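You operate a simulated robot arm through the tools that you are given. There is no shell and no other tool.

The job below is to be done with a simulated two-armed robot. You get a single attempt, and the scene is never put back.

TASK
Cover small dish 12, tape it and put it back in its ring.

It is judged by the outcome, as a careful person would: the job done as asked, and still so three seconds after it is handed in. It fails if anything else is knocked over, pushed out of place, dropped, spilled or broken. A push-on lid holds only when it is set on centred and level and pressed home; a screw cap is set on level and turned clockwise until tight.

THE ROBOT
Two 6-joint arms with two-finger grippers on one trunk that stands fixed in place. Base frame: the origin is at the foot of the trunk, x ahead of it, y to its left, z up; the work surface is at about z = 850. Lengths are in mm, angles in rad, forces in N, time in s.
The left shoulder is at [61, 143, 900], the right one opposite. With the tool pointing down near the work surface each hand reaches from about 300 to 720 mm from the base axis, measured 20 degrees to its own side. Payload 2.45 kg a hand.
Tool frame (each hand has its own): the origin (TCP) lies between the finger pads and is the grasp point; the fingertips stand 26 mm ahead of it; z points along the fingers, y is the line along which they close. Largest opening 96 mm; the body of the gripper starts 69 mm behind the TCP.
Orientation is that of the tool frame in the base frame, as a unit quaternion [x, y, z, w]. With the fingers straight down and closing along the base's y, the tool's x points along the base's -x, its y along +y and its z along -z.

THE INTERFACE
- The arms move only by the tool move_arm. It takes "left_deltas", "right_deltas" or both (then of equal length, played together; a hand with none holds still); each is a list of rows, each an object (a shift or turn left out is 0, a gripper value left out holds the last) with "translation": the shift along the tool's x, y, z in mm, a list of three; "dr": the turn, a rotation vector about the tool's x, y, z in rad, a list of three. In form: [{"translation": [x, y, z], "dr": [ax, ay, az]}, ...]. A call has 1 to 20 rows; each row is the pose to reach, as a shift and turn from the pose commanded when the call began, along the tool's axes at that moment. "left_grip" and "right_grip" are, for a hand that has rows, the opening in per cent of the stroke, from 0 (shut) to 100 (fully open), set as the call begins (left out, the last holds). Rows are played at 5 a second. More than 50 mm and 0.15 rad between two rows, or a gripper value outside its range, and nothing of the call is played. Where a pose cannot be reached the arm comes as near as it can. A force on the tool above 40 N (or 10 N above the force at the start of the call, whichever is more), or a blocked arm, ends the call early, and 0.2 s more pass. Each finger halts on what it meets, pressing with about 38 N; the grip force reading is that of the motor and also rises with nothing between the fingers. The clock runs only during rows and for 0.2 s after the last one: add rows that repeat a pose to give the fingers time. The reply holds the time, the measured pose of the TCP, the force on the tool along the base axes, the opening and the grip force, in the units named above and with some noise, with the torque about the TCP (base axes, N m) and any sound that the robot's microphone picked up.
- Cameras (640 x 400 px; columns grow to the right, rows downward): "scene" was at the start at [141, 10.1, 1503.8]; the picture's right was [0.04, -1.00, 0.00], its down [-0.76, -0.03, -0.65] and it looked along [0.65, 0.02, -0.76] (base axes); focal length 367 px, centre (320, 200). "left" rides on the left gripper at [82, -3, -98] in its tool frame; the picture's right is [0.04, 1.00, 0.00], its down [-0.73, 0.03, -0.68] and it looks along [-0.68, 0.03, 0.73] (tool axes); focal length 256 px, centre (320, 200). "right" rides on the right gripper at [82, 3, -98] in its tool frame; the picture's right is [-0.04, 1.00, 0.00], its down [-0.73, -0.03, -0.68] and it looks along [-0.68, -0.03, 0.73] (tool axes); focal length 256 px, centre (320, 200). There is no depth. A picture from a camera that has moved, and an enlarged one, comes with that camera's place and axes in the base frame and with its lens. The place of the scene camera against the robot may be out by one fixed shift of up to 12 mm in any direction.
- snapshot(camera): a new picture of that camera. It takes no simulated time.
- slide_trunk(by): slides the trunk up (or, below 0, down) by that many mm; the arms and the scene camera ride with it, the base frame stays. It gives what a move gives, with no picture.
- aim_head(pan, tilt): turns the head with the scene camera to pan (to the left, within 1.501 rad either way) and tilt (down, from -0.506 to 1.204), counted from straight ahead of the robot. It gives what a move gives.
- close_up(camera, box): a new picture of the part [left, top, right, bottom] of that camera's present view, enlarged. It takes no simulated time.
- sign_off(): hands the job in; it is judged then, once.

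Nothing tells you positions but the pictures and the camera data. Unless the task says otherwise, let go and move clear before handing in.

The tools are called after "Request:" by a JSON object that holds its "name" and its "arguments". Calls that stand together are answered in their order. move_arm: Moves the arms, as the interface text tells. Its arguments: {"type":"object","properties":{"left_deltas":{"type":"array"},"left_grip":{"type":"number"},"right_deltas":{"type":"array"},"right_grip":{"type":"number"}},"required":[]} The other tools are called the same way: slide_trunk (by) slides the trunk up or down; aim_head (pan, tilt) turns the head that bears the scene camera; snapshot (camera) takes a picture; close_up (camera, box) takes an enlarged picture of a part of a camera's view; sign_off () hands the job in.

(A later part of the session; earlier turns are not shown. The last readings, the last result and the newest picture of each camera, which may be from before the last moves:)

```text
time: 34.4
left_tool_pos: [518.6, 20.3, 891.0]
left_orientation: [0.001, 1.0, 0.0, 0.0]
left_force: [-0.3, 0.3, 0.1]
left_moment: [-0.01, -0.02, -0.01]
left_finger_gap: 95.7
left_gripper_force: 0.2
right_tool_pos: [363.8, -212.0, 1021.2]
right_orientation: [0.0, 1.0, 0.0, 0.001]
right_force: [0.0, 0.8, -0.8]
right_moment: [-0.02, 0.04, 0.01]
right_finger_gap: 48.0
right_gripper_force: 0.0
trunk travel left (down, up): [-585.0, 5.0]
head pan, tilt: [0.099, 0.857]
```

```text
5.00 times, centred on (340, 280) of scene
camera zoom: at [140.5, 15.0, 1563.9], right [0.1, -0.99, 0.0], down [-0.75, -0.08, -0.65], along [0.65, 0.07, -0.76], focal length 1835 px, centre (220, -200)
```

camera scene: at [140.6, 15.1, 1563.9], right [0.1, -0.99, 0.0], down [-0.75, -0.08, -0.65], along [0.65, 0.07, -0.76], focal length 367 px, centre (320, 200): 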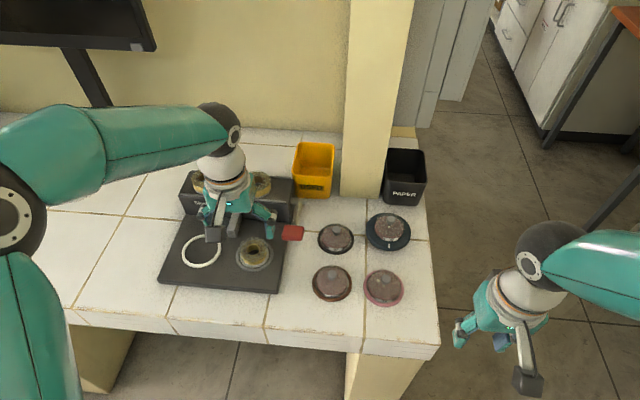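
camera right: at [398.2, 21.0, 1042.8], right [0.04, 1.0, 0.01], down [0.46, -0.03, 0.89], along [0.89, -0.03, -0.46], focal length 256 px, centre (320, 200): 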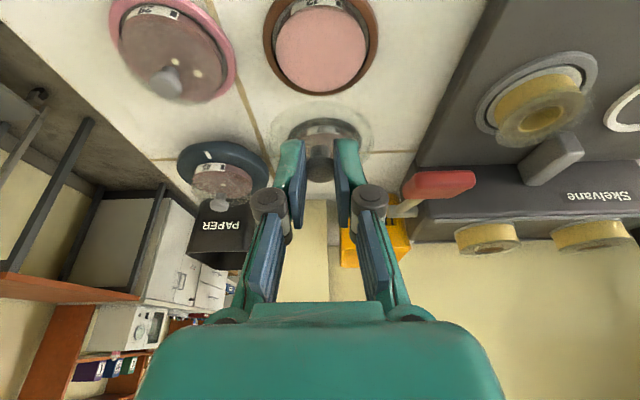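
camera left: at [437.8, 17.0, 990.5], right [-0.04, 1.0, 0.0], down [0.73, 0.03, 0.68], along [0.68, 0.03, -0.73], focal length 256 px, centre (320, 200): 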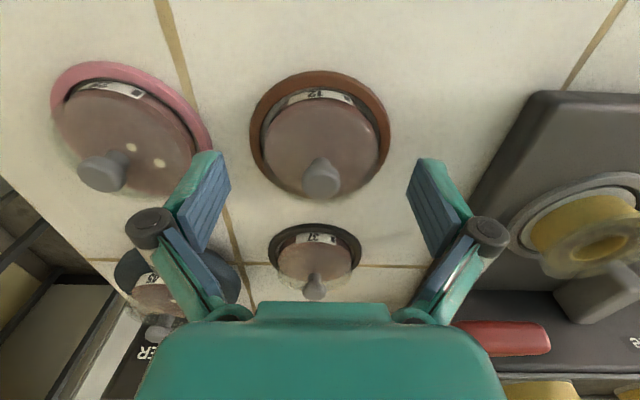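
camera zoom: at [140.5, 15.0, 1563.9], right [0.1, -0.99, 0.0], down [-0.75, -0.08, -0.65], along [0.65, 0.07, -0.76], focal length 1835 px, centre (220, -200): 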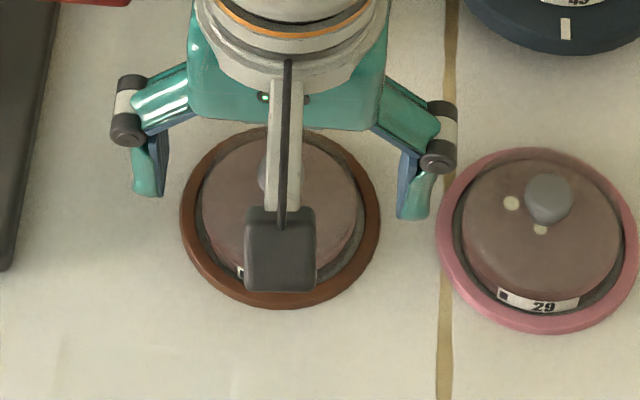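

Request:
{"name": "move_arm", "arguments": {"left_deltas": [{"translation": [-0.8, 0, 3]}, {"translation": [-0.8, 0, 6.3]}, {"translation": [-0.8, 0, 6.3]}]}}

Request:
{"name": "move_arm", "arguments": {"left_deltas": [{"translation": [0, 0, 0]}, {"translation": [0, 0, 0]}, {"translation": [0, 0, 0]}, {"translation": [0, 0, 0]}, {"translation": [0, 0, 0]}], "left_grip": 40}}

Request:
{"name": "close_up", "arguments": {"camera": "left", "box": [220, 50, 420, 220]}}

```text
time: 35.1
left_tool_pos: [520.2, 20.8, 886.3]
left_orientation: [-0.001, 1.0, -0.001, 0.001]
left_force: [-0.1, -0.1, -1.0]
left_moment: [0.0, -0.01, 0.01]
left_finger_gap: 96.1
left_gripper_force: 0.1
right_tool_pos: [364.4, -211.6, 1020.2]
right_orientation: [0.0, 1.0, 0.0, 0.001]
right_force: [0.4, 0.1, -0.4]
right_moment: [0.04, -0.01, -0.01]
right_finger_gap: 48.1
right_gripper_force: 0.0
trunk travel left (down, up): [-585.0, 5.0]
head pan, tilt: [0.099, 0.857]
```

```text
time: 36.4
left_tool_pos: [520.0, 19.6, 888.3]
left_orientation: [-0.001, 1.0, 0.0, 0.003]
left_force: [3.6, 0.7, 23.3]
left_moment: [0.15, -0.06, -0.05]
left_finger_gap: 61.7
left_gripper_force: 37.8
right_tool_pos: [362.9, -212.0, 1020.8]
right_orientation: [0.001, 1.0, 0.001, 0.001]
right_force: [-0.1, -0.2, 0.4]
right_moment: [0.02, 0.01, 0.01]
right_finger_gap: 48.0
right_gripper_force: 0.1
trunk travel left (down, up): [-585.0, 5.0]
head pan, tilt: [0.099, 0.857]
heard: snap
```

```text
2.35 times, centred on (320, 135) of left
camera zoom: at [438.8, 16.6, 986.1], right [-0.04, 1.0, 0.0], down [0.73, 0.03, 0.68], along [0.68, 0.03, -0.73], focal length 602 px, centre (320, 353)
```

zoom: 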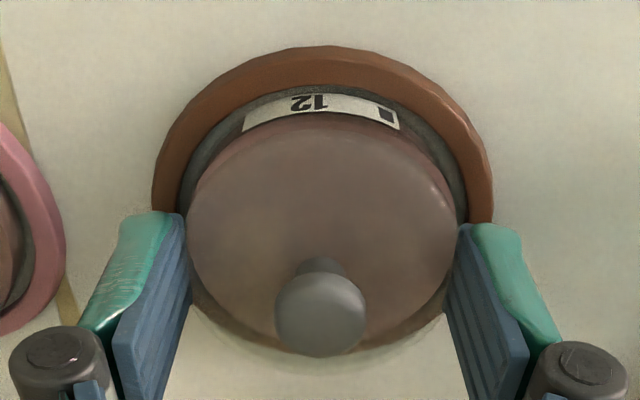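

A snap was heard as the fingers closed and there is an upward force on the hand. Before doing anything else I'll inspect the lid closely.

Request:
{"name": "close_up", "arguments": {"camera": "left", "box": [260, 75, 380, 210]}}

Request:
{"name": "close_up", "arguments": {"camera": "scene", "box": [305, 255, 365, 305]}}

Request:
{"name": "snapshot", "arguments": {"camera": "right"}}

```text
2.96 times, centred on (320, 142) of left
camera zoom: at [438.8, 16.6, 986.1], right [-0.04, 1.0, 0.0], down [0.73, 0.03, 0.68], along [0.68, 0.03, -0.73], focal length 758 px, centre (320, 370)
```

zoom: 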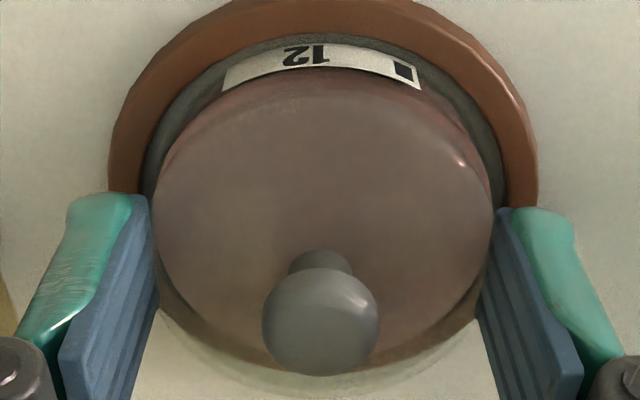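

```text
8.00 times, centred on (335, 280) of scene
camera zoom: at [138.7, 15.0, 1564.2], right [0.1, -0.99, 0.0], down [-0.75, -0.08, -0.66], along [0.65, 0.07, -0.76], focal length 2936 px, centre (200, -440)
```

zoom: 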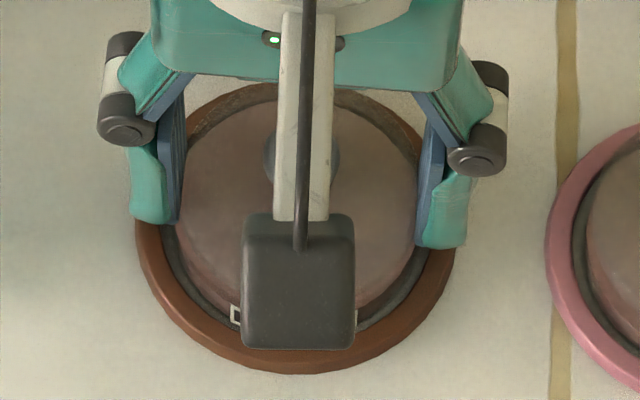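

```text
taken
camera right: at [279.5, -208.4, 1119.6], right [0.04, 1.0, 0.0], down [0.73, -0.03, 0.68], along [0.68, -0.03, -0.73], focal length 256 px, centre (320, 200)
```

right: 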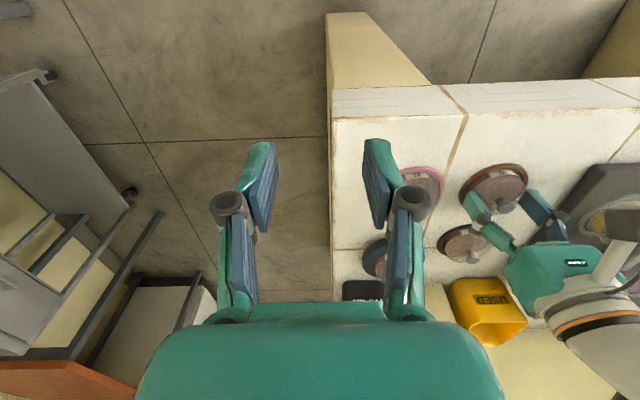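

Request:
{"name": "close_up", "arguments": {"camera": "right", "box": [450, 155, 560, 235]}}

```text
5.00 times, centred on (505, 195) of right
camera zoom: at [279.5, -208.4, 1119.6], right [0.04, 1.0, 0.0], down [0.73, -0.03, 0.68], along [0.68, -0.03, -0.73], focal length 1280 px, centre (-605, 225)
```

zoom: 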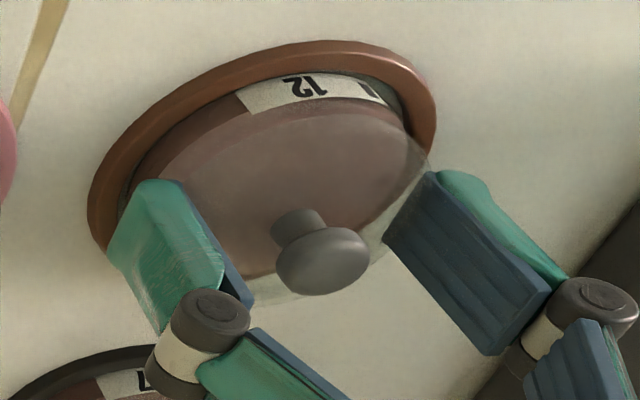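

I'll bring the right hand's camera to the front, low, for a clear look at the lid and fingers.

Request:
{"name": "move_arm", "arguments": {"right_deltas": [{"translation": [5, 36, 14], "dr": [0, -0.11, 0]}, {"translation": [11, 73, 28], "dr": [0, -0.22, 0]}, {"translation": [17, 109, 42], "dr": [0, -0.33, 0]}, {"translation": [23, 146, 56], "dr": [0, -0.44, 0]}, {"translation": [30, 182, 70], "dr": [0, -0.55, 0]}, {"translation": [30, 182, 70], "dr": [0, -0.55, 0]}]}}

Request:
{"name": "close_up", "arguments": {"camera": "right", "box": [310, 120, 410, 210]}}

Request:
{"name": "close_up", "arguments": {"camera": "right", "box": [330, 140, 390, 185]}}

```text
time: 37.8
left_tool_pos: [518.4, 19.3, 887.3]
left_orientation: [-0.001, 1.0, -0.001, 0.002]
left_force: [4.2, -1.8, 27.9]
left_moment: [0.09, -0.06, -0.02]
left_finger_gap: 61.9
left_gripper_force: 38.4
right_tool_pos: [344.0, -15.7, 954.0]
right_orientation: [-0.001, 0.962, 0.0, 0.272]
right_force: [0.5, -0.4, 0.1]
right_moment: [-0.03, 0.03, 0.02]
right_finger_gap: 48.0
right_gripper_force: 0.1
right hand out of reach, approached as far as the arm can: row 4, 5, 6
trunk travel left (down, up): [-585.0, 5.0]
head pan, tilt: [0.099, 0.857]
```

```text
4.44 times, centred on (360, 165) of right
camera zoom: at [221.3, -12.6, 995.6], right [0.03, 1.0, 0.02], down [0.27, -0.03, 0.96], along [0.96, -0.03, -0.27], focal length 1138 px, centre (142, 356)
```

zoom: 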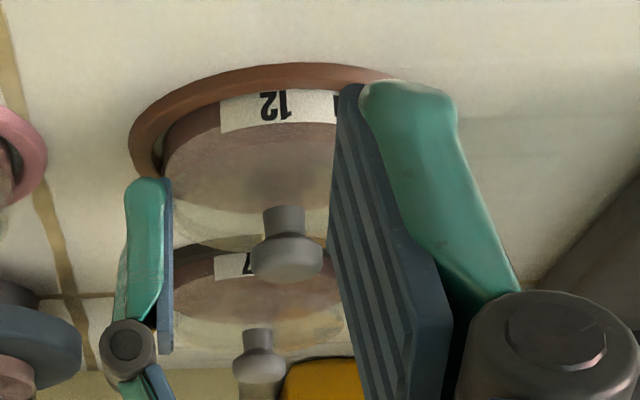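

```text
8.89 times, centred on (360, 162) of right
camera zoom: at [221.3, -12.6, 995.6], right [0.03, 1.0, 0.02], down [0.27, -0.03, 0.96], along [0.96, -0.03, -0.27], focal length 2276 px, centre (-36, 533)
```

zoom: 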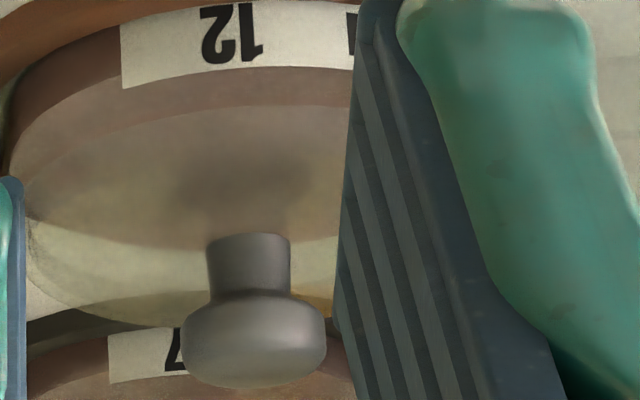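

Request:
{"name": "close_up", "arguments": {"camera": "right", "box": [230, 130, 320, 190]}}

Request:
{"name": "snapshot", "arguments": {"camera": "right"}}

```text
6.67 times, centred on (275, 160) of right
camera zoom: at [221.3, -12.6, 995.6], right [0.03, 1.0, 0.02], down [0.27, -0.03, 0.96], along [0.96, -0.03, -0.27], focal length 1707 px, centre (620, 467)
```

zoom: 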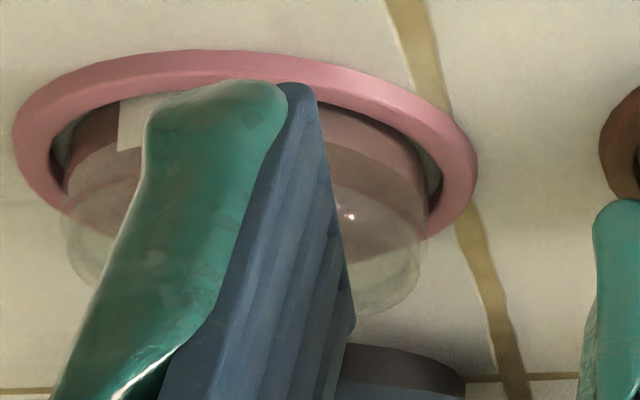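

```text
taken
camera right: at [221.3, -12.6, 995.6], right [0.03, 1.0, 0.02], down [0.27, -0.03, 0.96], along [0.96, -0.03, -0.27], focal length 256 px, centre (320, 200)
```

right: 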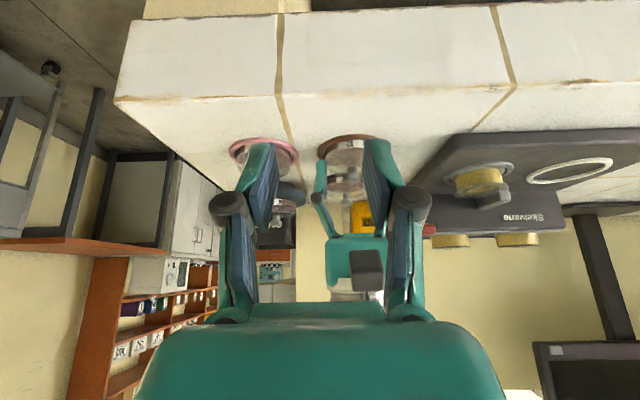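

I'm not certain what that second snap was, so I'll let go, lift the left hand clear and inspect the lid unobstructed.

Request:
{"name": "move_arm", "arguments": {"left_deltas": [{"translation": [0, 0, 0]}, {"translation": [0, 0, 0]}, {"translation": [0, 0, 0]}, {"translation": [0, 0, -25]}, {"translation": [0, 0, -65]}, {"translation": [0, 40, -85]}, {"translation": [0, 80, -85]}, {"translation": [0, 120, -85]}, {"translation": [0, 160, -85]}, {"translation": [0, 160, -85]}], "left_grip": 100}}

Request:
{"name": "move_arm", "arguments": {"right_deltas": [{"translation": [0, -12, 0]}, {"translation": [0, -24, 0]}, {"translation": [0, -24, 0]}], "right_grip": 100}}

Request:
{"name": "snapshot", "arguments": {"camera": "right"}}

Request:
{"name": "close_up", "arguments": {"camera": "right", "box": [230, 120, 400, 220]}}

```text
time: 40.0
left_tool_pos: [522.0, 179.3, 969.5]
left_orientation: [0.0, 1.0, 0.0, 0.0]
left_force: [0.6, -0.1, -0.4]
left_moment: [0.02, 0.02, 0.04]
left_finger_gap: 96.0
left_gripper_force: 0.0
right_tool_pos: [344.9, -16.3, 953.9]
right_orientation: [0.0, 0.962, 0.0, 0.271]
right_force: [0.9, -0.4, 0.4]
right_moment: [0.01, 0.0, 0.01]
right_finger_gap: 48.0
right_gripper_force: 0.0
trunk travel left (down, up): [-585.0, 5.0]
head pan, tilt: [0.099, 0.857]
heard: snap
```

```text
time: 40.8
left_tool_pos: [522.7, 179.5, 969.6]
left_orientation: [0.0, 1.0, 0.001, 0.001]
left_force: [0.0, 0.0, -0.2]
left_moment: [0.03, -0.01, -0.02]
left_finger_gap: 96.0
left_gripper_force: 0.0
right_tool_pos: [358.4, -27.8, 957.5]
right_orientation: [0.0, 0.962, 0.0, 0.272]
right_force: [-0.2, -0.5, 0.9]
right_moment: [-0.01, -0.01, 0.05]
right_finger_gap: 95.7
right_gripper_force: 0.0
right hand out of reach, approached as far as the arm can: row 1, 2, 3
trunk travel left (down, up): [-585.0, 5.0]
head pan, tilt: [0.099, 0.857]
```

```text
taken
camera right: at [235.1, -25.7, 998.9], right [0.03, 1.0, 0.02], down [0.27, -0.03, 0.96], along [0.96, -0.03, -0.27], focal length 256 px, centre (320, 200)
```

right: 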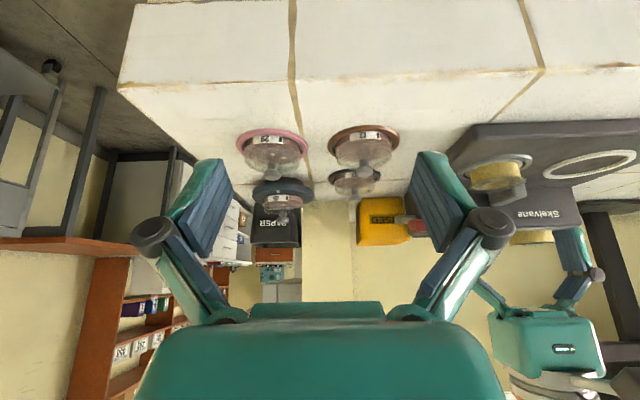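

```text
3.76 times, centred on (315, 170) of right
camera zoom: at [235.1, -25.7, 998.9], right [0.03, 1.0, 0.02], down [0.27, -0.03, 0.96], along [0.96, -0.03, -0.27], focal length 964 px, centre (339, 313)
```

zoom: 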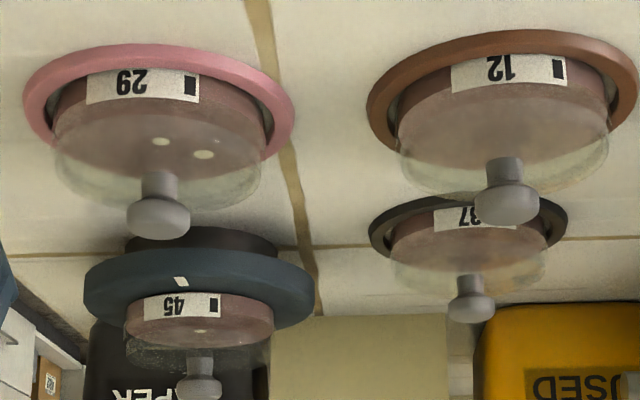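

Request:
{"name": "close_up", "arguments": {"camera": "right", "box": [325, 120, 405, 175]}}

Request:
{"name": "close_up", "arguments": {"camera": "right", "box": [232, 128, 312, 183]}}

```text
7.27 times, centred on (365, 148) of right
camera zoom: at [235.1, -25.7, 998.9], right [0.03, 1.0, 0.02], down [0.27, -0.03, 0.96], along [0.96, -0.03, -0.27], focal length 1862 px, centre (-7, 582)
```

zoom: 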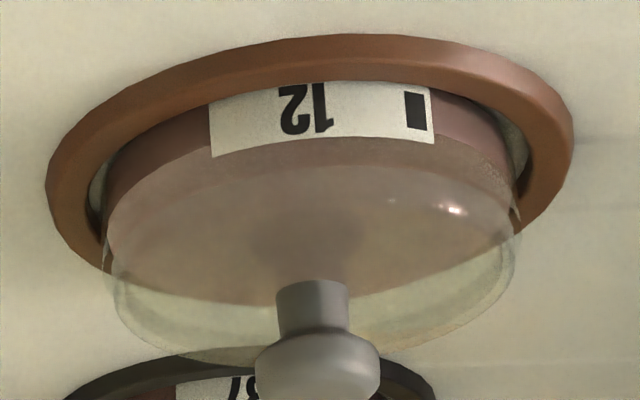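

```text
7.27 times, centred on (272, 156) of right
camera zoom: at [235.1, -25.7, 998.9], right [0.03, 1.0, 0.02], down [0.27, -0.03, 0.96], along [0.96, -0.03, -0.27], focal length 1862 px, centre (669, 524)
```

zoom: 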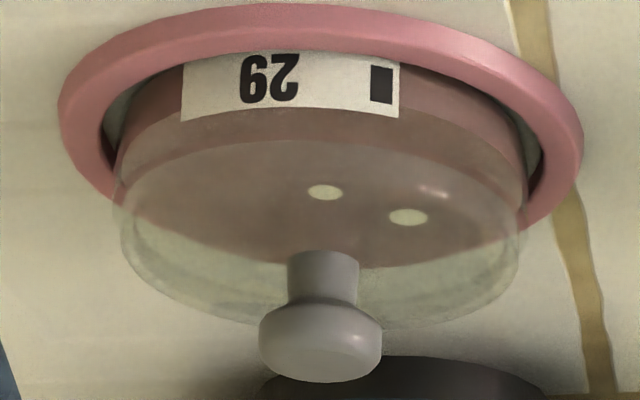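

The lid looks level and centred, but the extra snaps leave me unsure it is home. I'll press on the knob from above with the left hand's closed fingers, gently, and listen.

Request:
{"name": "move_arm", "arguments": {"left_deltas": [{"translation": [0, -20, -20]}, {"translation": [1, -60, -30]}, {"translation": [2, -100, -30]}, {"translation": [2, -140, -30]}, {"translation": [2, -159.5, -10]}, {"translation": [2, -159.5, 20]}, {"translation": [2, -159.5, 40]}, {"translation": [2, -159.5, 40]}], "left_grip": 0}}

Request:
{"name": "snapshot", "arguments": {"camera": "left"}}

Request:
{"name": "close_up", "arguments": {"camera": "right", "box": [315, 110, 415, 210]}}

```text
time: 42.5
left_tool_pos: [518.1, 19.6, 930.2]
left_orientation: [0.0, 1.0, 0.0, 0.0]
left_force: [-0.7, -0.7, -0.2]
left_moment: [0.0, 0.01, 0.01]
left_finger_gap: 0.0
left_gripper_force: 28.9
right_tool_pos: [357.3, -28.5, 957.3]
right_orientation: [-0.001, 0.962, 0.0, 0.271]
right_force: [0.3, 0.2, -0.6]
right_moment: [0.0, 0.01, 0.01]
right_finger_gap: 96.0
right_gripper_force: 0.1
trunk travel left (down, up): [-585.0, 5.0]
head pan, tilt: [0.099, 0.857]
```

```text
taken
camera left: at [437.8, 16.1, 1028.9], right [-0.04, 1.0, 0.0], down [0.73, 0.03, 0.68], along [0.68, 0.03, -0.73], focal length 256 px, centre (320, 200)
```

left: 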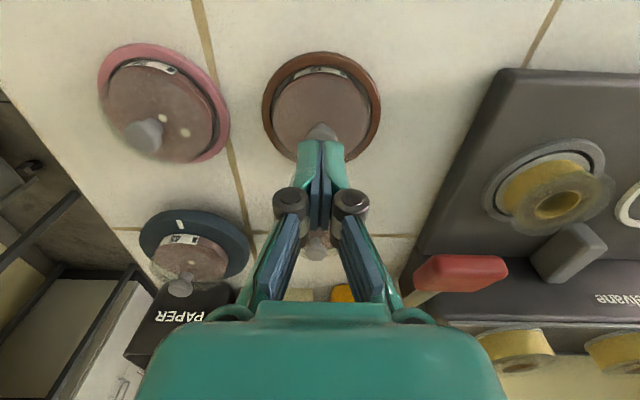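

```text
4.00 times, centred on (365, 160) of right
camera zoom: at [235.0, -25.6, 998.9], right [0.03, 1.0, 0.02], down [0.27, -0.03, 0.96], along [0.96, -0.03, -0.27], focal length 1024 px, centre (140, 360)
```

zoom: 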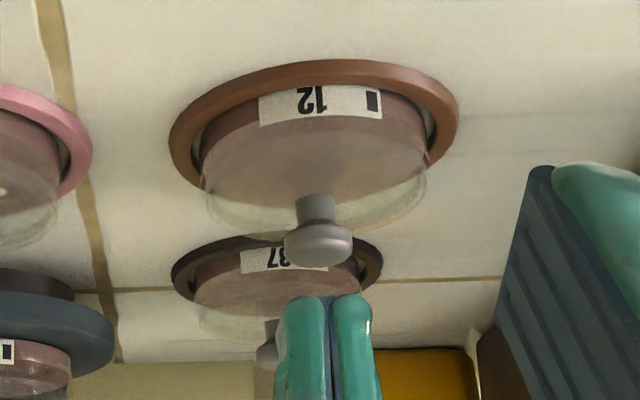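

Request:
{"name": "move_arm", "arguments": {"left_deltas": [{"translation": [-1, 0, 6]}, {"translation": [-1, 0, 11]}, {"translation": [-1, 0, 13]}, {"translation": [-1, 0, 15]}, {"translation": [-1, 0, 15]}]}}

Request:
{"name": "close_up", "arguments": {"camera": "right", "box": [315, 110, 415, 210]}}

```text
time: 43.8
left_tool_pos: [520.5, 19.3, 914.7]
left_orientation: [0.001, 1.0, 0.001, 0.001]
left_force: [0.6, 0.2, 2.7]
left_moment: [0.03, 0.06, 0.03]
left_finger_gap: 6.2
left_gripper_force: 28.9
right_tool_pos: [357.9, -28.4, 957.7]
right_orientation: [0.0, 0.962, 0.0, 0.272]
right_force: [0.7, 0.0, 0.9]
right_moment: [0.04, -0.02, 0.01]
right_finger_gap: 96.1
right_gripper_force: 0.1
trunk travel left (down, up): [-585.0, 5.0]
head pan, tilt: [0.099, 0.857]
```

```text
4.00 times, centred on (365, 160) of right
camera zoom: at [234.9, -25.7, 999.0], right [0.03, 1.0, 0.02], down [0.27, -0.03, 0.96], along [0.96, -0.03, -0.27], focal length 1024 px, centre (140, 360)
```

zoom: 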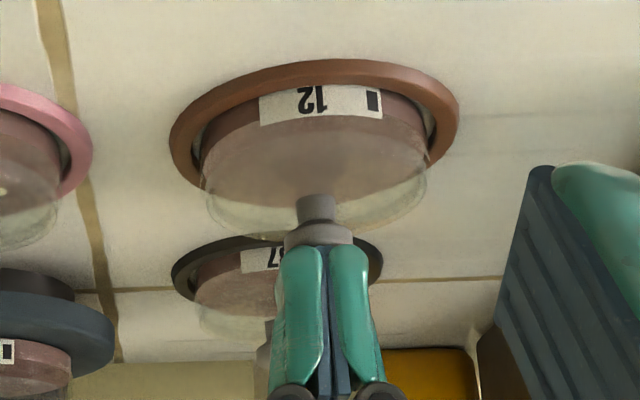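

The closed fingertips just wedge apart on the rounded knob. I'll instead grip the knob from straight above and press that way.

Request:
{"name": "move_arm", "arguments": {"left_deltas": [{"translation": [0, 0, -10]}, {"translation": [0, 0, -20]}, {"translation": [0, 0, -20]}]}}

Request:
{"name": "move_arm", "arguments": {"left_deltas": [{"translation": [0, 0, 0]}, {"translation": [0, 0, 0]}, {"translation": [0, 0, 0]}, {"translation": [0, 0, 15]}, {"translation": [0, 0, 28]}, {"translation": [0, 0, 34]}, {"translation": [0, 0, 34]}], "left_grip": 45}}

Request:
{"name": "close_up", "arguments": {"camera": "right", "box": [315, 110, 415, 210]}}

Request:
{"name": "close_up", "arguments": {"camera": "left", "box": [220, 50, 420, 220]}}

```text
time: 44.5
left_tool_pos: [520.3, 20.4, 936.4]
left_orientation: [0.0, 1.0, 0.0, 0.0]
left_force: [0.4, 0.5, -0.2]
left_moment: [0.0, 0.02, -0.01]
left_finger_gap: 0.0
left_gripper_force: 28.8
right_tool_pos: [356.4, -28.2, 957.2]
right_orientation: [0.0, 0.962, 0.001, 0.272]
right_force: [1.4, 0.8, -0.2]
right_moment: [0.03, 0.01, -0.01]
right_finger_gap: 96.2
right_gripper_force: 0.1
trunk travel left (down, up): [-585.0, 5.0]
head pan, tilt: [0.099, 0.857]
```

```text
time: 46.1
left_tool_pos: [520.4, 21.4, 901.6]
left_orientation: [0.0, 1.0, 0.001, 0.0]
left_force: [-0.3, -0.4, 0.3]
left_moment: [-0.01, 0.01, 0.0]
left_finger_gap: 43.4
left_gripper_force: 0.1
right_tool_pos: [358.0, -28.7, 957.8]
right_orientation: [0.0, 0.962, 0.0, 0.271]
right_force: [0.6, -0.3, 0.2]
right_moment: [0.03, 0.01, 0.0]
right_finger_gap: 95.7
right_gripper_force: 0.1
trunk travel left (down, up): [-585.0, 5.0]
head pan, tilt: [0.099, 0.857]
```

```text
4.00 times, centred on (365, 160) of right
camera zoom: at [235.0, -25.7, 998.9], right [0.03, 1.0, 0.02], down [0.27, -0.03, 0.96], along [0.96, -0.03, -0.27], focal length 1024 px, centre (140, 360)
```

zoom: 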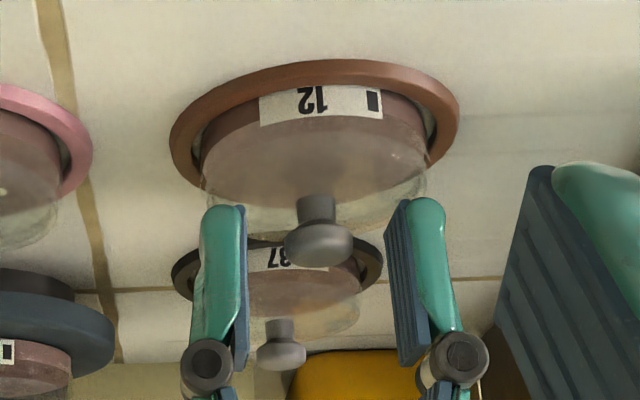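

```text
2.35 times, centred on (320, 135) of left
camera zoom: at [439.5, 16.9, 1000.1], right [-0.04, 1.0, 0.0], down [0.73, 0.03, 0.68], along [0.68, 0.03, -0.73], focal length 602 px, centre (320, 353)
```

zoom: 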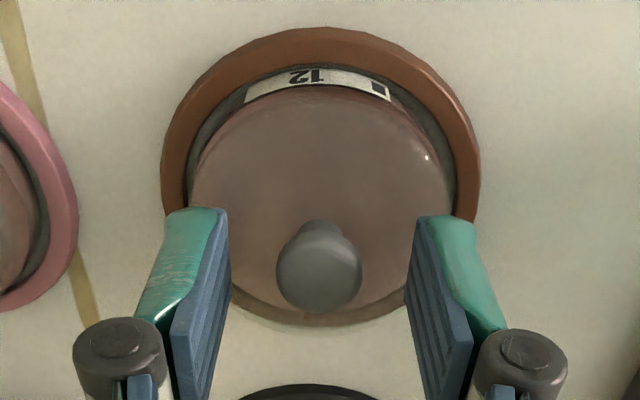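

Request:
{"name": "move_arm", "arguments": {"left_deltas": [{"translation": [0, 0, 0]}, {"translation": [0, 0, 0]}, {"translation": [0, 0, 0]}, {"translation": [0, 0, 0]}], "left_grip": 0}}

Request:
{"name": "move_arm", "arguments": {"left_deltas": [{"translation": [0, 0, 0.7]}, {"translation": [0, 0, 1.4]}, {"translation": [0, 0, 2]}, {"translation": [0, 0, 2]}]}}

Request:
{"name": "close_up", "arguments": {"camera": "right", "box": [315, 110, 415, 210]}}

```text
time: 47.1
left_tool_pos: [520.4, 19.6, 899.5]
left_orientation: [0.0, 1.0, 0.0, 0.001]
left_force: [0.0, 0.3, -0.1]
left_moment: [-0.01, -0.01, -0.02]
left_finger_gap: 13.5
left_gripper_force: 37.8
right_tool_pos: [358.8, -28.6, 957.6]
right_orientation: [-0.001, 0.962, -0.001, 0.271]
right_force: [0.3, -0.4, -0.6]
right_moment: [0.0, 0.0, -0.01]
right_finger_gap: 96.1
right_gripper_force: 0.0
trunk travel left (down, up): [-585.0, 5.0]
head pan, tilt: [0.099, 0.857]
heard: snap
```

```text
time: 48.1
left_tool_pos: [519.1, 19.8, 901.1]
left_orientation: [0.0, 1.0, -0.001, 0.001]
left_force: [0.2, 0.7, 14.0]
left_moment: [0.02, 0.06, -0.03]
left_finger_gap: 13.8
left_gripper_force: 38.3
right_tool_pos: [356.4, -28.2, 958.6]
right_orientation: [0.0, 0.962, 0.001, 0.272]
right_force: [-0.5, -0.5, -0.1]
right_moment: [0.0, 0.0, -0.03]
right_finger_gap: 96.1
right_gripper_force: 0.0
trunk travel left (down, up): [-585.0, 5.0]
head pan, tilt: [0.099, 0.857]
```

```text
4.00 times, centred on (365, 160) of right
camera zoom: at [234.2, -25.6, 999.3], right [0.03, 1.0, 0.02], down [0.27, -0.03, 0.96], along [0.96, -0.03, -0.27], focal length 1024 px, centre (140, 360)
```

zoom: 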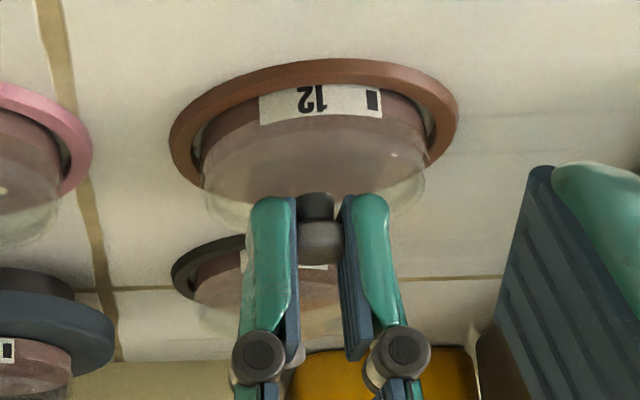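

Request:
{"name": "move_arm", "arguments": {"left_deltas": [{"translation": [0, 0, 1]}, {"translation": [0, 0, 2]}, {"translation": [0, 0, 2]}]}}

Request:
{"name": "close_up", "arguments": {"camera": "right", "box": [325, 120, 405, 175]}}

```text
time: 49.0
left_tool_pos: [520.9, 19.5, 898.8]
left_orientation: [-0.002, 1.0, -0.001, 0.002]
left_force: [2.5, 1.0, 29.9]
left_moment: [0.06, 0.08, 0.02]
left_finger_gap: 13.7
left_gripper_force: 38.6
right_tool_pos: [355.5, -28.3, 958.2]
right_orientation: [0.0, 0.962, 0.001, 0.272]
right_force: [0.1, -0.4, 0.1]
right_moment: [0.0, 0.03, -0.03]
right_finger_gap: 95.9
right_gripper_force: 0.0
trunk travel left (down, up): [-585.0, 5.0]
head pan, tilt: [0.099, 0.857]
```

```text
7.27 times, centred on (365, 148) of right
camera zoom: at [233.3, -25.6, 999.6], right [0.03, 1.0, 0.02], down [0.27, -0.03, 0.96], along [0.96, -0.03, -0.27], focal length 1862 px, centre (-7, 582)
```

zoom: 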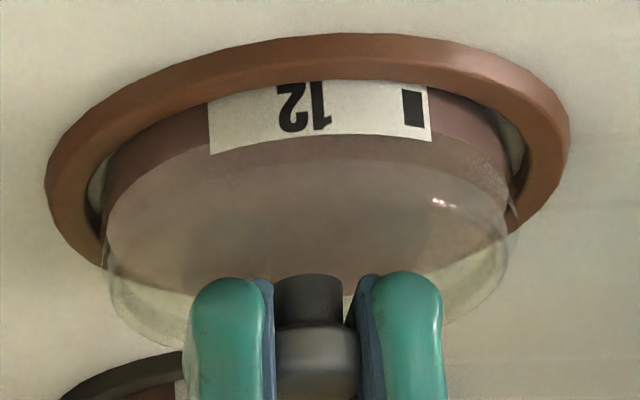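

No new snap at 30 N. The direct test is a small careful lift by the knob. If the dish comes up with the lid, the lid is holding.

Request:
{"name": "move_arm", "arguments": {"left_deltas": [{"translation": [0, 0, -2]}, {"translation": [0, 0, -4]}, {"translation": [0, 0, -6]}, {"translation": [0, 0, -8]}, {"translation": [0, 0, -9]}, {"translation": [0, 0, -9]}]}}

Request:
{"name": "close_up", "arguments": {"camera": "right", "box": [325, 120, 405, 175]}}

```text
time: 50.4
left_tool_pos: [519.6, 20.0, 906.2]
left_orientation: [-0.001, 1.0, 0.0, 0.0]
left_force: [-0.7, 0.3, -0.2]
left_moment: [-0.03, 0.01, 0.0]
left_finger_gap: 13.1
left_gripper_force: 38.2
right_tool_pos: [357.9, -29.5, 956.8]
right_orientation: [0.0, 0.963, 0.0, 0.271]
right_force: [0.2, -0.9, -0.2]
right_moment: [0.04, 0.01, 0.01]
right_finger_gap: 95.9
right_gripper_force: 0.1
trunk travel left (down, up): [-585.0, 5.0]
head pan, tilt: [0.099, 0.857]
```

```text
7.27 times, centred on (365, 148) of right
camera zoom: at [235.1, -25.6, 998.9], right [0.03, 1.0, 0.02], down [0.27, -0.03, 0.96], along [0.96, -0.03, -0.27], focal length 1862 px, centre (-7, 582)
```

zoom: 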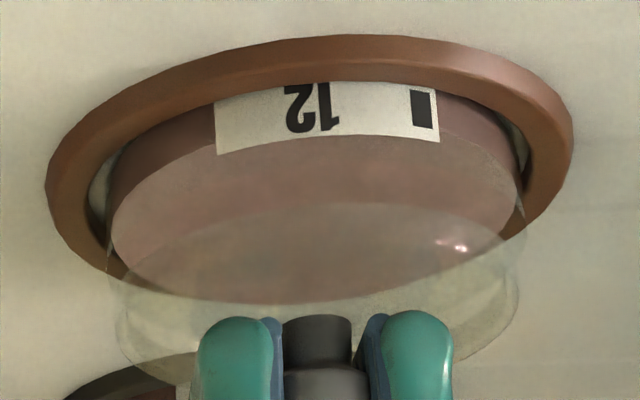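

The lid lifts off freely, so it was not holding. I still have it by the knob just above the dish. Before pressing again I want an exact side view, so I'll bring the right camera round to look from the right side.

Request:
{"name": "move_arm", "arguments": {"right_deltas": [{"translation": [0, -35, -10], "dr": [0, 0.11, 0]}, {"translation": [0, -70, -25], "dr": [0, 0.22, 0]}, {"translation": [-5, -105, -40], "dr": [0, 0.33, 0]}, {"translation": [-10, -140, -50], "dr": [0, 0.44, 0]}, {"translation": [-15, -175, -60], "dr": [0, 0.549, 0]}, {"translation": [-15, -175, -60], "dr": [0, 0.549, 0]}]}}

```text
time: 51.8
left_tool_pos: [520.1, 19.7, 906.4]
left_orientation: [0.0, 1.0, 0.0, 0.001]
left_force: [-1.3, -0.3, 0.1]
left_moment: [0.02, 0.0, 0.0]
left_finger_gap: 13.2
left_gripper_force: 37.7
right_tool_pos: [339.7, -202.7, 1017.2]
right_orientation: [0.0, 1.0, 0.0, 0.001]
right_force: [0.5, -0.1, -0.3]
right_moment: [-0.02, -0.01, 0.02]
right_finger_gap: 96.0
right_gripper_force: 0.0
right hand out of reach, approached as far as the arm can: row 1
trunk travel left (down, up): [-585.0, 5.0]
head pan, tilt: [0.099, 0.857]
```

Request:
{"name": "move_arm", "arguments": {"right_deltas": [{"translation": [-15, 3, 0], "dr": [0, 0, -0.131]}, {"translation": [-30, 6, 0], "dr": [0, 0, -0.262]}, {"translation": [-45, 9, 3], "dr": [0, 0, -0.393]}, {"translation": [-60, 13, 6], "dr": [0, 0, -0.524]}, {"translation": [-75, 16, 9], "dr": [0, 0, -0.655]}, {"translation": [-90, 19, 12], "dr": [0, 0, -0.785]}, {"translation": [-105, 22, 15], "dr": [0, 0, -0.916]}, {"translation": [-120, 25, 18], "dr": [0, 0, -1.047]}, {"translation": [-135, 28, 21], "dr": [0, 0, -1.178]}, {"translation": [-150, 32, 24], "dr": [0, 0, -1.309]}, {"translation": [-165, 35, 27], "dr": [0, 0, -1.44]}, {"translation": [-180, 38, 27], "dr": [0, 0, -1.571]}, {"translation": [-180, 38, 27], "dr": [0, 0, -1.571]}]}}

Request:
{"name": "snapshot", "arguments": {"camera": "right"}}

Request:
{"name": "snapshot", "arguments": {"camera": "scene"}}

```text
time: 54.5
left_tool_pos: [520.4, 19.7, 906.3]
left_orientation: [0.0, 1.0, 0.0, 0.001]
left_force: [-1.0, 0.2, -0.4]
left_moment: [-0.03, -0.01, -0.01]
left_finger_gap: 13.2
left_gripper_force: 37.5
right_tool_pos: [519.3, -165.3, 987.9]
right_orientation: [0.708, -0.706, 0.001, -0.001]
right_force: [0.8, 0.0, 0.5]
right_moment: [0.0, -0.01, 0.0]
right_finger_gap: 96.1
right_gripper_force: 0.1
trunk travel left (down, up): [-585.0, 5.0]
head pan, tilt: [0.099, 0.857]
```

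```text
taken
camera right: at [514.7, -246.8, 1087.3], right [-1.0, 0.04, 0.0], down [0.03, 0.73, 0.68], along [0.03, 0.68, -0.73], focal length 256 px, centre (320, 200)
```

right: 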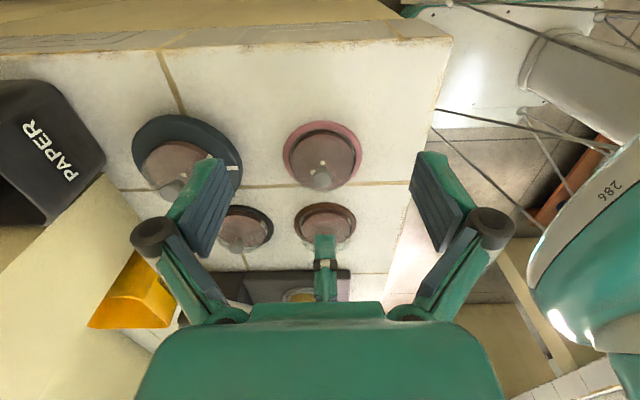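

```text
taken
camera scene: at [140.5, 15.0, 1563.9], right [0.1, -0.99, 0.0], down [-0.75, -0.08, -0.65], along [0.65, 0.07, -0.76], focal length 367 px, centre (320, 200)
```

scene: 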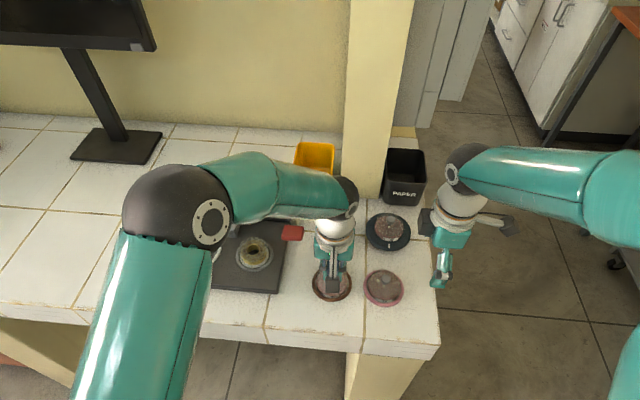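

Request:
{"name": "close_up", "arguments": {"camera": "right", "box": [285, 190, 365, 260]}}

Request:
{"name": "close_up", "arguments": {"camera": "right", "box": [275, 110, 370, 200]}}

Request:
{"name": "close_up", "arguments": {"camera": "left", "box": [240, 60, 400, 200]}}

```text
5.71 times, centred on (325, 225) of right
camera zoom: at [514.7, -246.8, 1087.3], right [-1.0, 0.04, 0.0], down [0.03, 0.73, 0.68], along [0.03, 0.68, -0.73], focal length 1463 px, centre (291, 57)
```

zoom: 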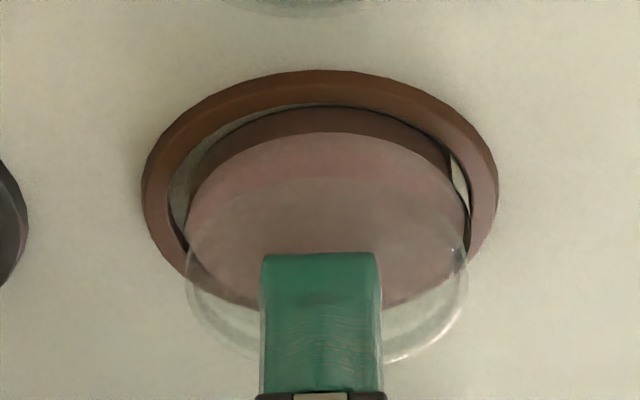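

```text
4.44 times, centred on (322, 155) of right
camera zoom: at [514.7, -246.8, 1087.3], right [-1.0, 0.04, 0.0], down [0.03, 0.73, 0.68], along [0.03, 0.68, -0.73], focal length 1138 px, centre (309, 400)
```

zoom: 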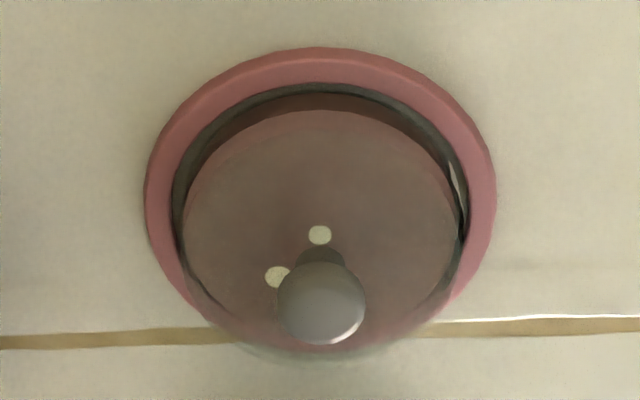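

```text
2.86 times, centred on (320, 130) of left
camera zoom: at [439.5, 16.7, 1005.0], right [-0.04, 1.0, 0.0], down [0.73, 0.03, 0.68], along [0.68, 0.03, -0.73], focal length 731 px, centre (320, 400)
```

zoom: 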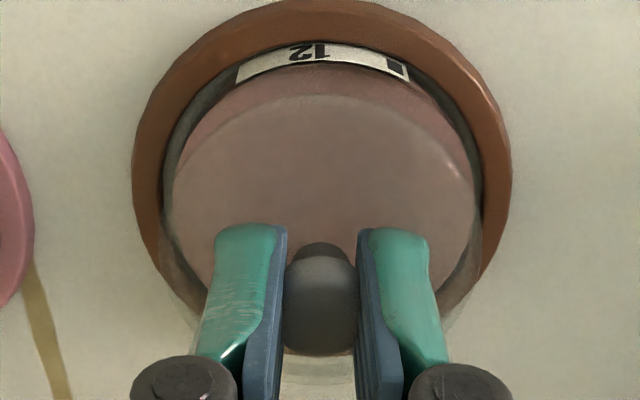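

From the side the lid is about 0.8 mm forward of the dish, and about 0.4 mm right. I'll correct both and press again.

Request:
{"name": "move_arm", "arguments": {"left_deltas": [{"translation": [0.8, 0.4, 1]}, {"translation": [0.8, 0.4, 3]}, {"translation": [0.8, 0.4, 5]}, {"translation": [0.8, 0.4, 6]}, {"translation": [0.8, 0.4, 7]}, {"translation": [0.8, 0.4, 8]}, {"translation": [0.8, 0.4, 8]}]}}

Request:
{"name": "close_up", "arguments": {"camera": "right", "box": [285, 190, 365, 260]}}

```text
time: 56.1
left_tool_pos: [519.2, 19.5, 900.1]
left_orientation: [-0.001, 1.0, -0.001, 0.002]
left_force: [3.1, 3.4, 17.7]
left_moment: [0.09, 0.04, 0.03]
left_finger_gap: 13.1
left_gripper_force: 38.2
right_tool_pos: [518.8, -165.4, 988.8]
right_orientation: [0.707, -0.707, 0.002, -0.001]
right_force: [-0.6, 0.1, 0.1]
right_moment: [0.01, 0.02, -0.02]
right_finger_gap: 96.0
right_gripper_force: 0.0
trunk travel left (down, up): [-585.0, 5.0]
head pan, tilt: [0.099, 0.857]
heard: snap
```

```text
5.71 times, centred on (325, 225) of right
camera zoom: at [513.7, -246.5, 1088.0], right [-1.0, 0.04, 0.0], down [0.03, 0.73, 0.68], along [0.03, 0.68, -0.73], focal length 1463 px, centre (291, 57)
```

zoom: 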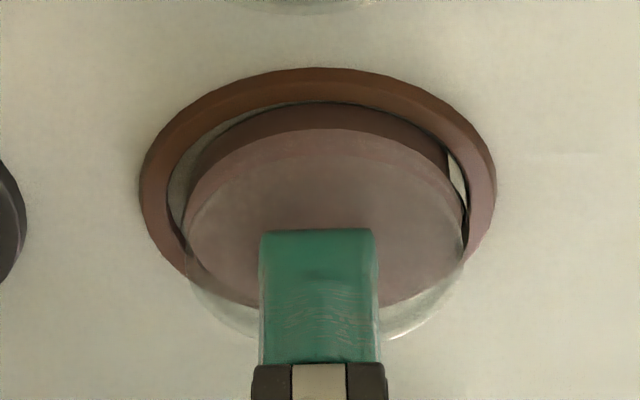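

A snap again at 18 N. I'll press on to about 30 N, relieve, then try a small lift to test the hold.

Request:
{"name": "move_arm", "arguments": {"left_deltas": [{"translation": [0, 0, 1]}, {"translation": [0, 0, 2]}, {"translation": [0, 0, 2]}, {"translation": [0, 0, 2]}]}}

Request:
{"name": "move_arm", "arguments": {"left_deltas": [{"translation": [0, 0, -2]}, {"translation": [0, 0, -3]}, {"translation": [0, 0, -4]}, {"translation": [0, 0, -5]}, {"translation": [0, 0, -5]}]}}

Request:
{"name": "close_up", "arguments": {"camera": "right", "box": [285, 190, 365, 260]}}

```text
time: 57.1
left_tool_pos: [520.2, 20.2, 898.9]
left_orientation: [-0.001, 1.0, -0.001, 0.002]
left_force: [2.1, 3.0, 31.7]
left_moment: [0.05, 0.01, 0.06]
left_finger_gap: 12.9
left_gripper_force: 37.7
right_tool_pos: [519.6, -165.1, 989.9]
right_orientation: [0.708, -0.706, 0.002, -0.002]
right_force: [-0.1, -0.4, 0.1]
right_moment: [-0.01, 0.02, 0.01]
right_finger_gap: 96.1
right_gripper_force: 0.1
trunk travel left (down, up): [-585.0, 5.0]
head pan, tilt: [0.099, 0.857]
```

```text
time: 58.4
left_tool_pos: [519.4, 20.9, 900.8]
left_orientation: [0.0, 1.0, -0.001, -0.002]
left_force: [0.1, 0.5, -0.3]
left_moment: [0.0, 0.01, -0.03]
left_finger_gap: 12.8
left_gripper_force: 37.8
right_tool_pos: [519.2, -165.3, 988.2]
right_orientation: [0.707, -0.707, 0.001, 0.0]
right_force: [-0.4, 0.0, 0.0]
right_moment: [0.0, 0.02, 0.01]
right_finger_gap: 96.0
right_gripper_force: 0.1
trunk travel left (down, up): [-585.0, 5.0]
head pan, tilt: [0.099, 0.857]
heard: snap
```

```text
5.71 times, centred on (325, 225) of right
camera zoom: at [514.6, -246.9, 1087.1], right [-1.0, 0.04, 0.0], down [0.03, 0.73, 0.68], along [0.03, 0.68, -0.73], focal length 1463 px, centre (291, 57)
```

zoom: 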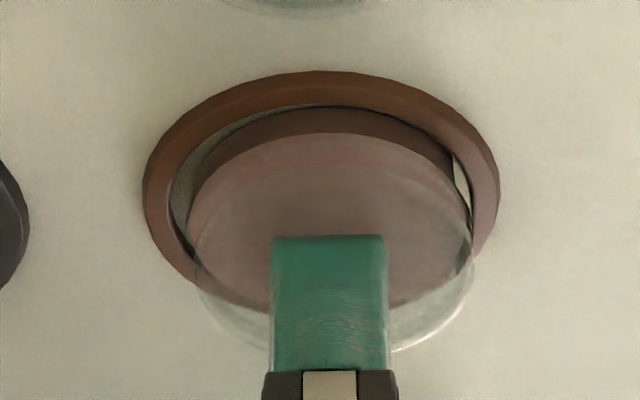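

The lid snapped off as I lifted, so a snap sounds both when it goes on and when it comes off. The fit is too light to lift the dish by the knob, and I'll have to carry the dish by its own walls. I'll press the lid home again and release the knob gently.

Request:
{"name": "move_arm", "arguments": {"left_deltas": [{"translation": [0, 0, 1.5]}, {"translation": [0, 0, 3]}, {"translation": [0, 0, 4]}, {"translation": [0, 0, 4]}]}}

Request:
{"name": "close_up", "arguments": {"camera": "right", "box": [285, 190, 365, 260]}}

```text
time: 59.4
left_tool_pos: [519.6, 20.0, 897.8]
left_orientation: [0.0, 1.0, 0.001, 0.0]
left_force: [0.3, 0.2, 0.7]
left_moment: [0.01, 0.0, 0.01]
left_finger_gap: 13.0
left_gripper_force: 37.7
right_tool_pos: [519.6, -165.3, 989.7]
right_orientation: [0.708, -0.706, 0.0, 0.0]
right_force: [-0.1, -0.4, -0.5]
right_moment: [0.02, 0.04, -0.01]
right_finger_gap: 96.0
right_gripper_force: 0.1
trunk travel left (down, up): [-585.0, 5.0]
head pan, tilt: [0.099, 0.857]
```

```text
5.71 times, centred on (325, 225) of right
camera zoom: at [514.6, -246.9, 1087.2], right [-1.0, 0.04, 0.0], down [0.03, 0.73, 0.68], along [0.03, 0.68, -0.73], focal length 1463 px, centre (291, 57)
```

zoom: 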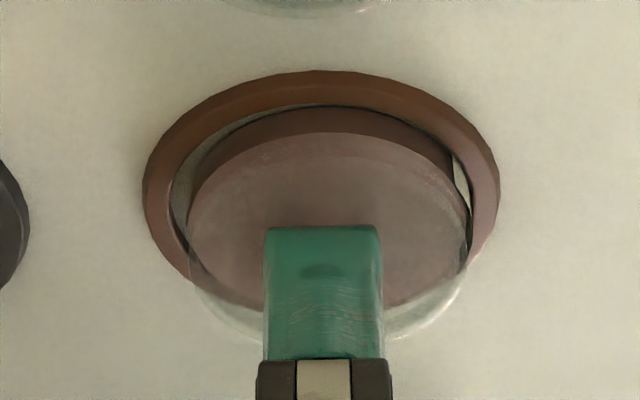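

Request:
{"name": "move_arm", "arguments": {"left_deltas": [{"translation": [0, 0, 0.7]}, {"translation": [0, 0, 1.4]}, {"translation": [0, 0, 2]}, {"translation": [0, 0, 2.6]}, {"translation": [0, 0, 2.6]}]}}

Request:
{"name": "close_up", "arguments": {"camera": "right", "box": [285, 190, 365, 260]}}

```text
time: 60.5
left_tool_pos: [518.5, 19.3, 896.2]
left_orientation: [0.0, 1.0, -0.001, 0.003]
left_force: [3.0, 0.8, 27.8]
left_moment: [0.03, 0.08, -0.04]
left_finger_gap: 12.8
left_gripper_force: 38.2
right_tool_pos: [518.4, -164.9, 989.4]
right_orientation: [0.708, -0.706, 0.001, -0.001]
right_force: [0.2, -0.5, -1.0]
right_moment: [0.04, 0.01, 0.03]
right_finger_gap: 95.9
right_gripper_force: 0.0
trunk travel left (down, up): [-585.0, 5.0]
head pan, tilt: [0.099, 0.857]
```

```text
5.71 times, centred on (325, 225) of right
camera zoom: at [513.0, -246.7, 1088.3], right [-1.0, 0.04, 0.0], down [0.03, 0.73, 0.68], along [0.03, 0.68, -0.73], focal length 1463 px, centre (291, 57)
```

zoom: 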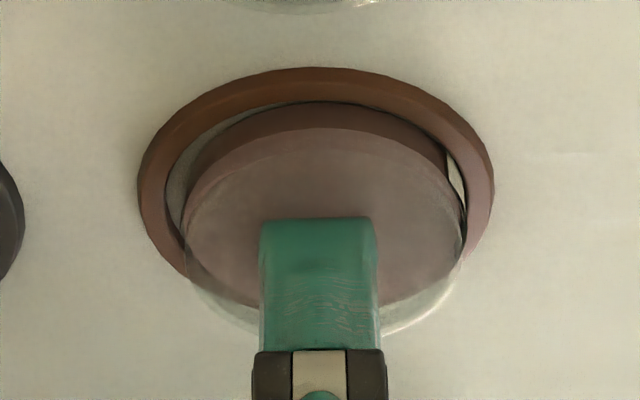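

Request:
{"name": "close_up", "arguments": {"camera": "left", "box": [240, 60, 400, 200]}}

Request:
{"name": "close_up", "arguments": {"camera": "left", "box": [265, 75, 375, 150]}}

```text
2.86 times, centred on (320, 130) of left
camera zoom: at [438.1, 16.8, 995.2], right [-0.04, 1.0, 0.0], down [0.73, 0.03, 0.68], along [0.68, 0.03, -0.73], focal length 731 px, centre (320, 400)
```

zoom: 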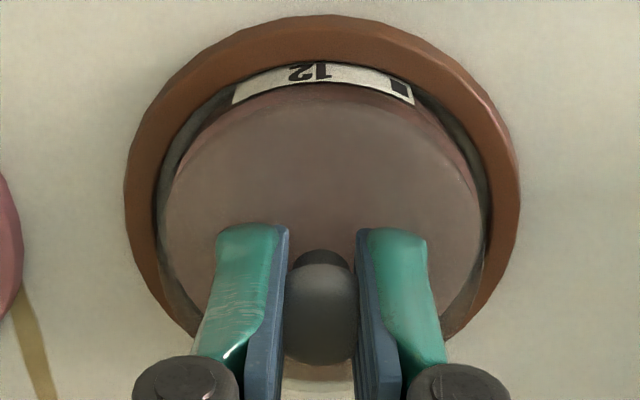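

```text
5.33 times, centred on (320, 112) of left
camera zoom: at [438.1, 16.8, 995.2], right [-0.04, 1.0, 0.0], down [0.73, 0.03, 0.68], along [0.68, 0.03, -0.73], focal length 1365 px, centre (320, 667)
```

zoom: 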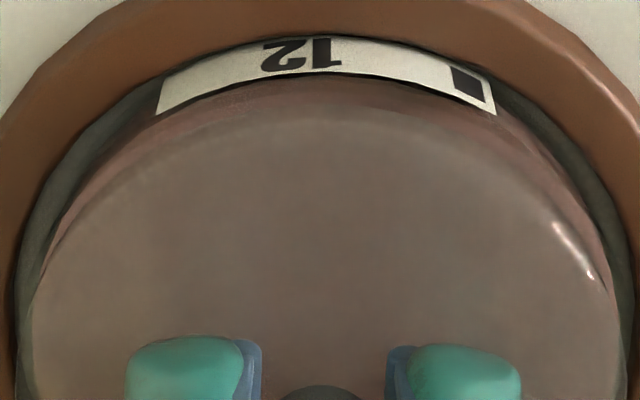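

Request:
{"name": "move_arm", "arguments": {"left_deltas": [{"translation": [0, 0, 0.5]}, {"translation": [0, 0, 1.0]}, {"translation": [0, 0, 1.0]}]}}

Request:
{"name": "close_up", "arguments": {"camera": "right", "box": [295, 200, 355, 250]}}

```text
time: 61.4
left_tool_pos: [519.7, 19.6, 896.4]
left_orientation: [-0.001, 1.0, 0.0, 0.002]
left_force: [1.6, -2.2, 34.8]
left_moment: [-0.04, 0.08, 0.01]
left_finger_gap: 12.7
left_gripper_force: 37.9
right_tool_pos: [519.0, -164.8, 989.6]
right_orientation: [0.708, -0.707, 0.002, -0.001]
right_force: [-0.4, -0.8, 0.9]
right_moment: [-0.02, 0.0, 0.0]
right_finger_gap: 96.0
right_gripper_force: 0.1
trunk travel left (down, up): [-585.0, 5.0]
head pan, tilt: [0.099, 0.857]
```

```text
8.00 times, centred on (325, 225) of right
camera zoom: at [512.4, -247.0, 1088.5], right [-1.0, 0.04, 0.0], down [0.03, 0.73, 0.68], along [0.03, 0.68, -0.73], focal length 2048 px, centre (280, 0)
```

zoom: 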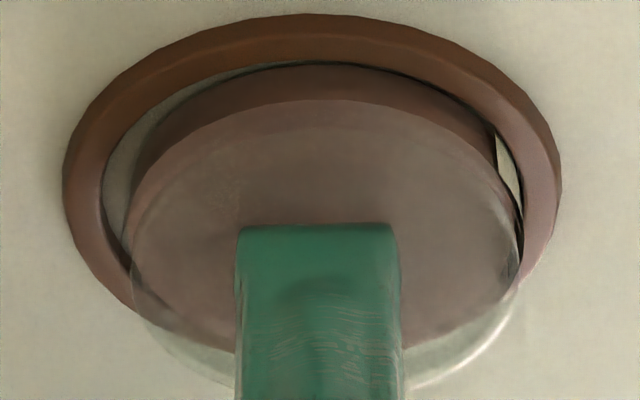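

Request:
{"name": "move_arm", "arguments": {"left_deltas": [{"translation": [0, 0, -0.7]}, {"translation": [0, 0, -1.4]}, {"translation": [0, 0, -2.0]}, {"translation": [0, 0, -2.0]}]}}

```text
time: 62.4
left_tool_pos: [519.4, 19.9, 896.3]
left_orientation: [0.001, 1.0, 0.0, 0.001]
left_force: [2.9, -0.8, 25.8]
left_moment: [-0.02, -0.1, 0.02]
left_finger_gap: 12.7
left_gripper_force: 38.1
right_tool_pos: [518.3, -165.8, 989.3]
right_orientation: [0.708, -0.707, 0.0, 0.0]
right_force: [-0.3, -0.7, -0.5]
right_moment: [-0.01, -0.01, 0.0]
right_finger_gap: 95.9
right_gripper_force: 0.0
trunk travel left (down, up): [-585.0, 5.0]
head pan, tilt: [0.099, 0.857]
```

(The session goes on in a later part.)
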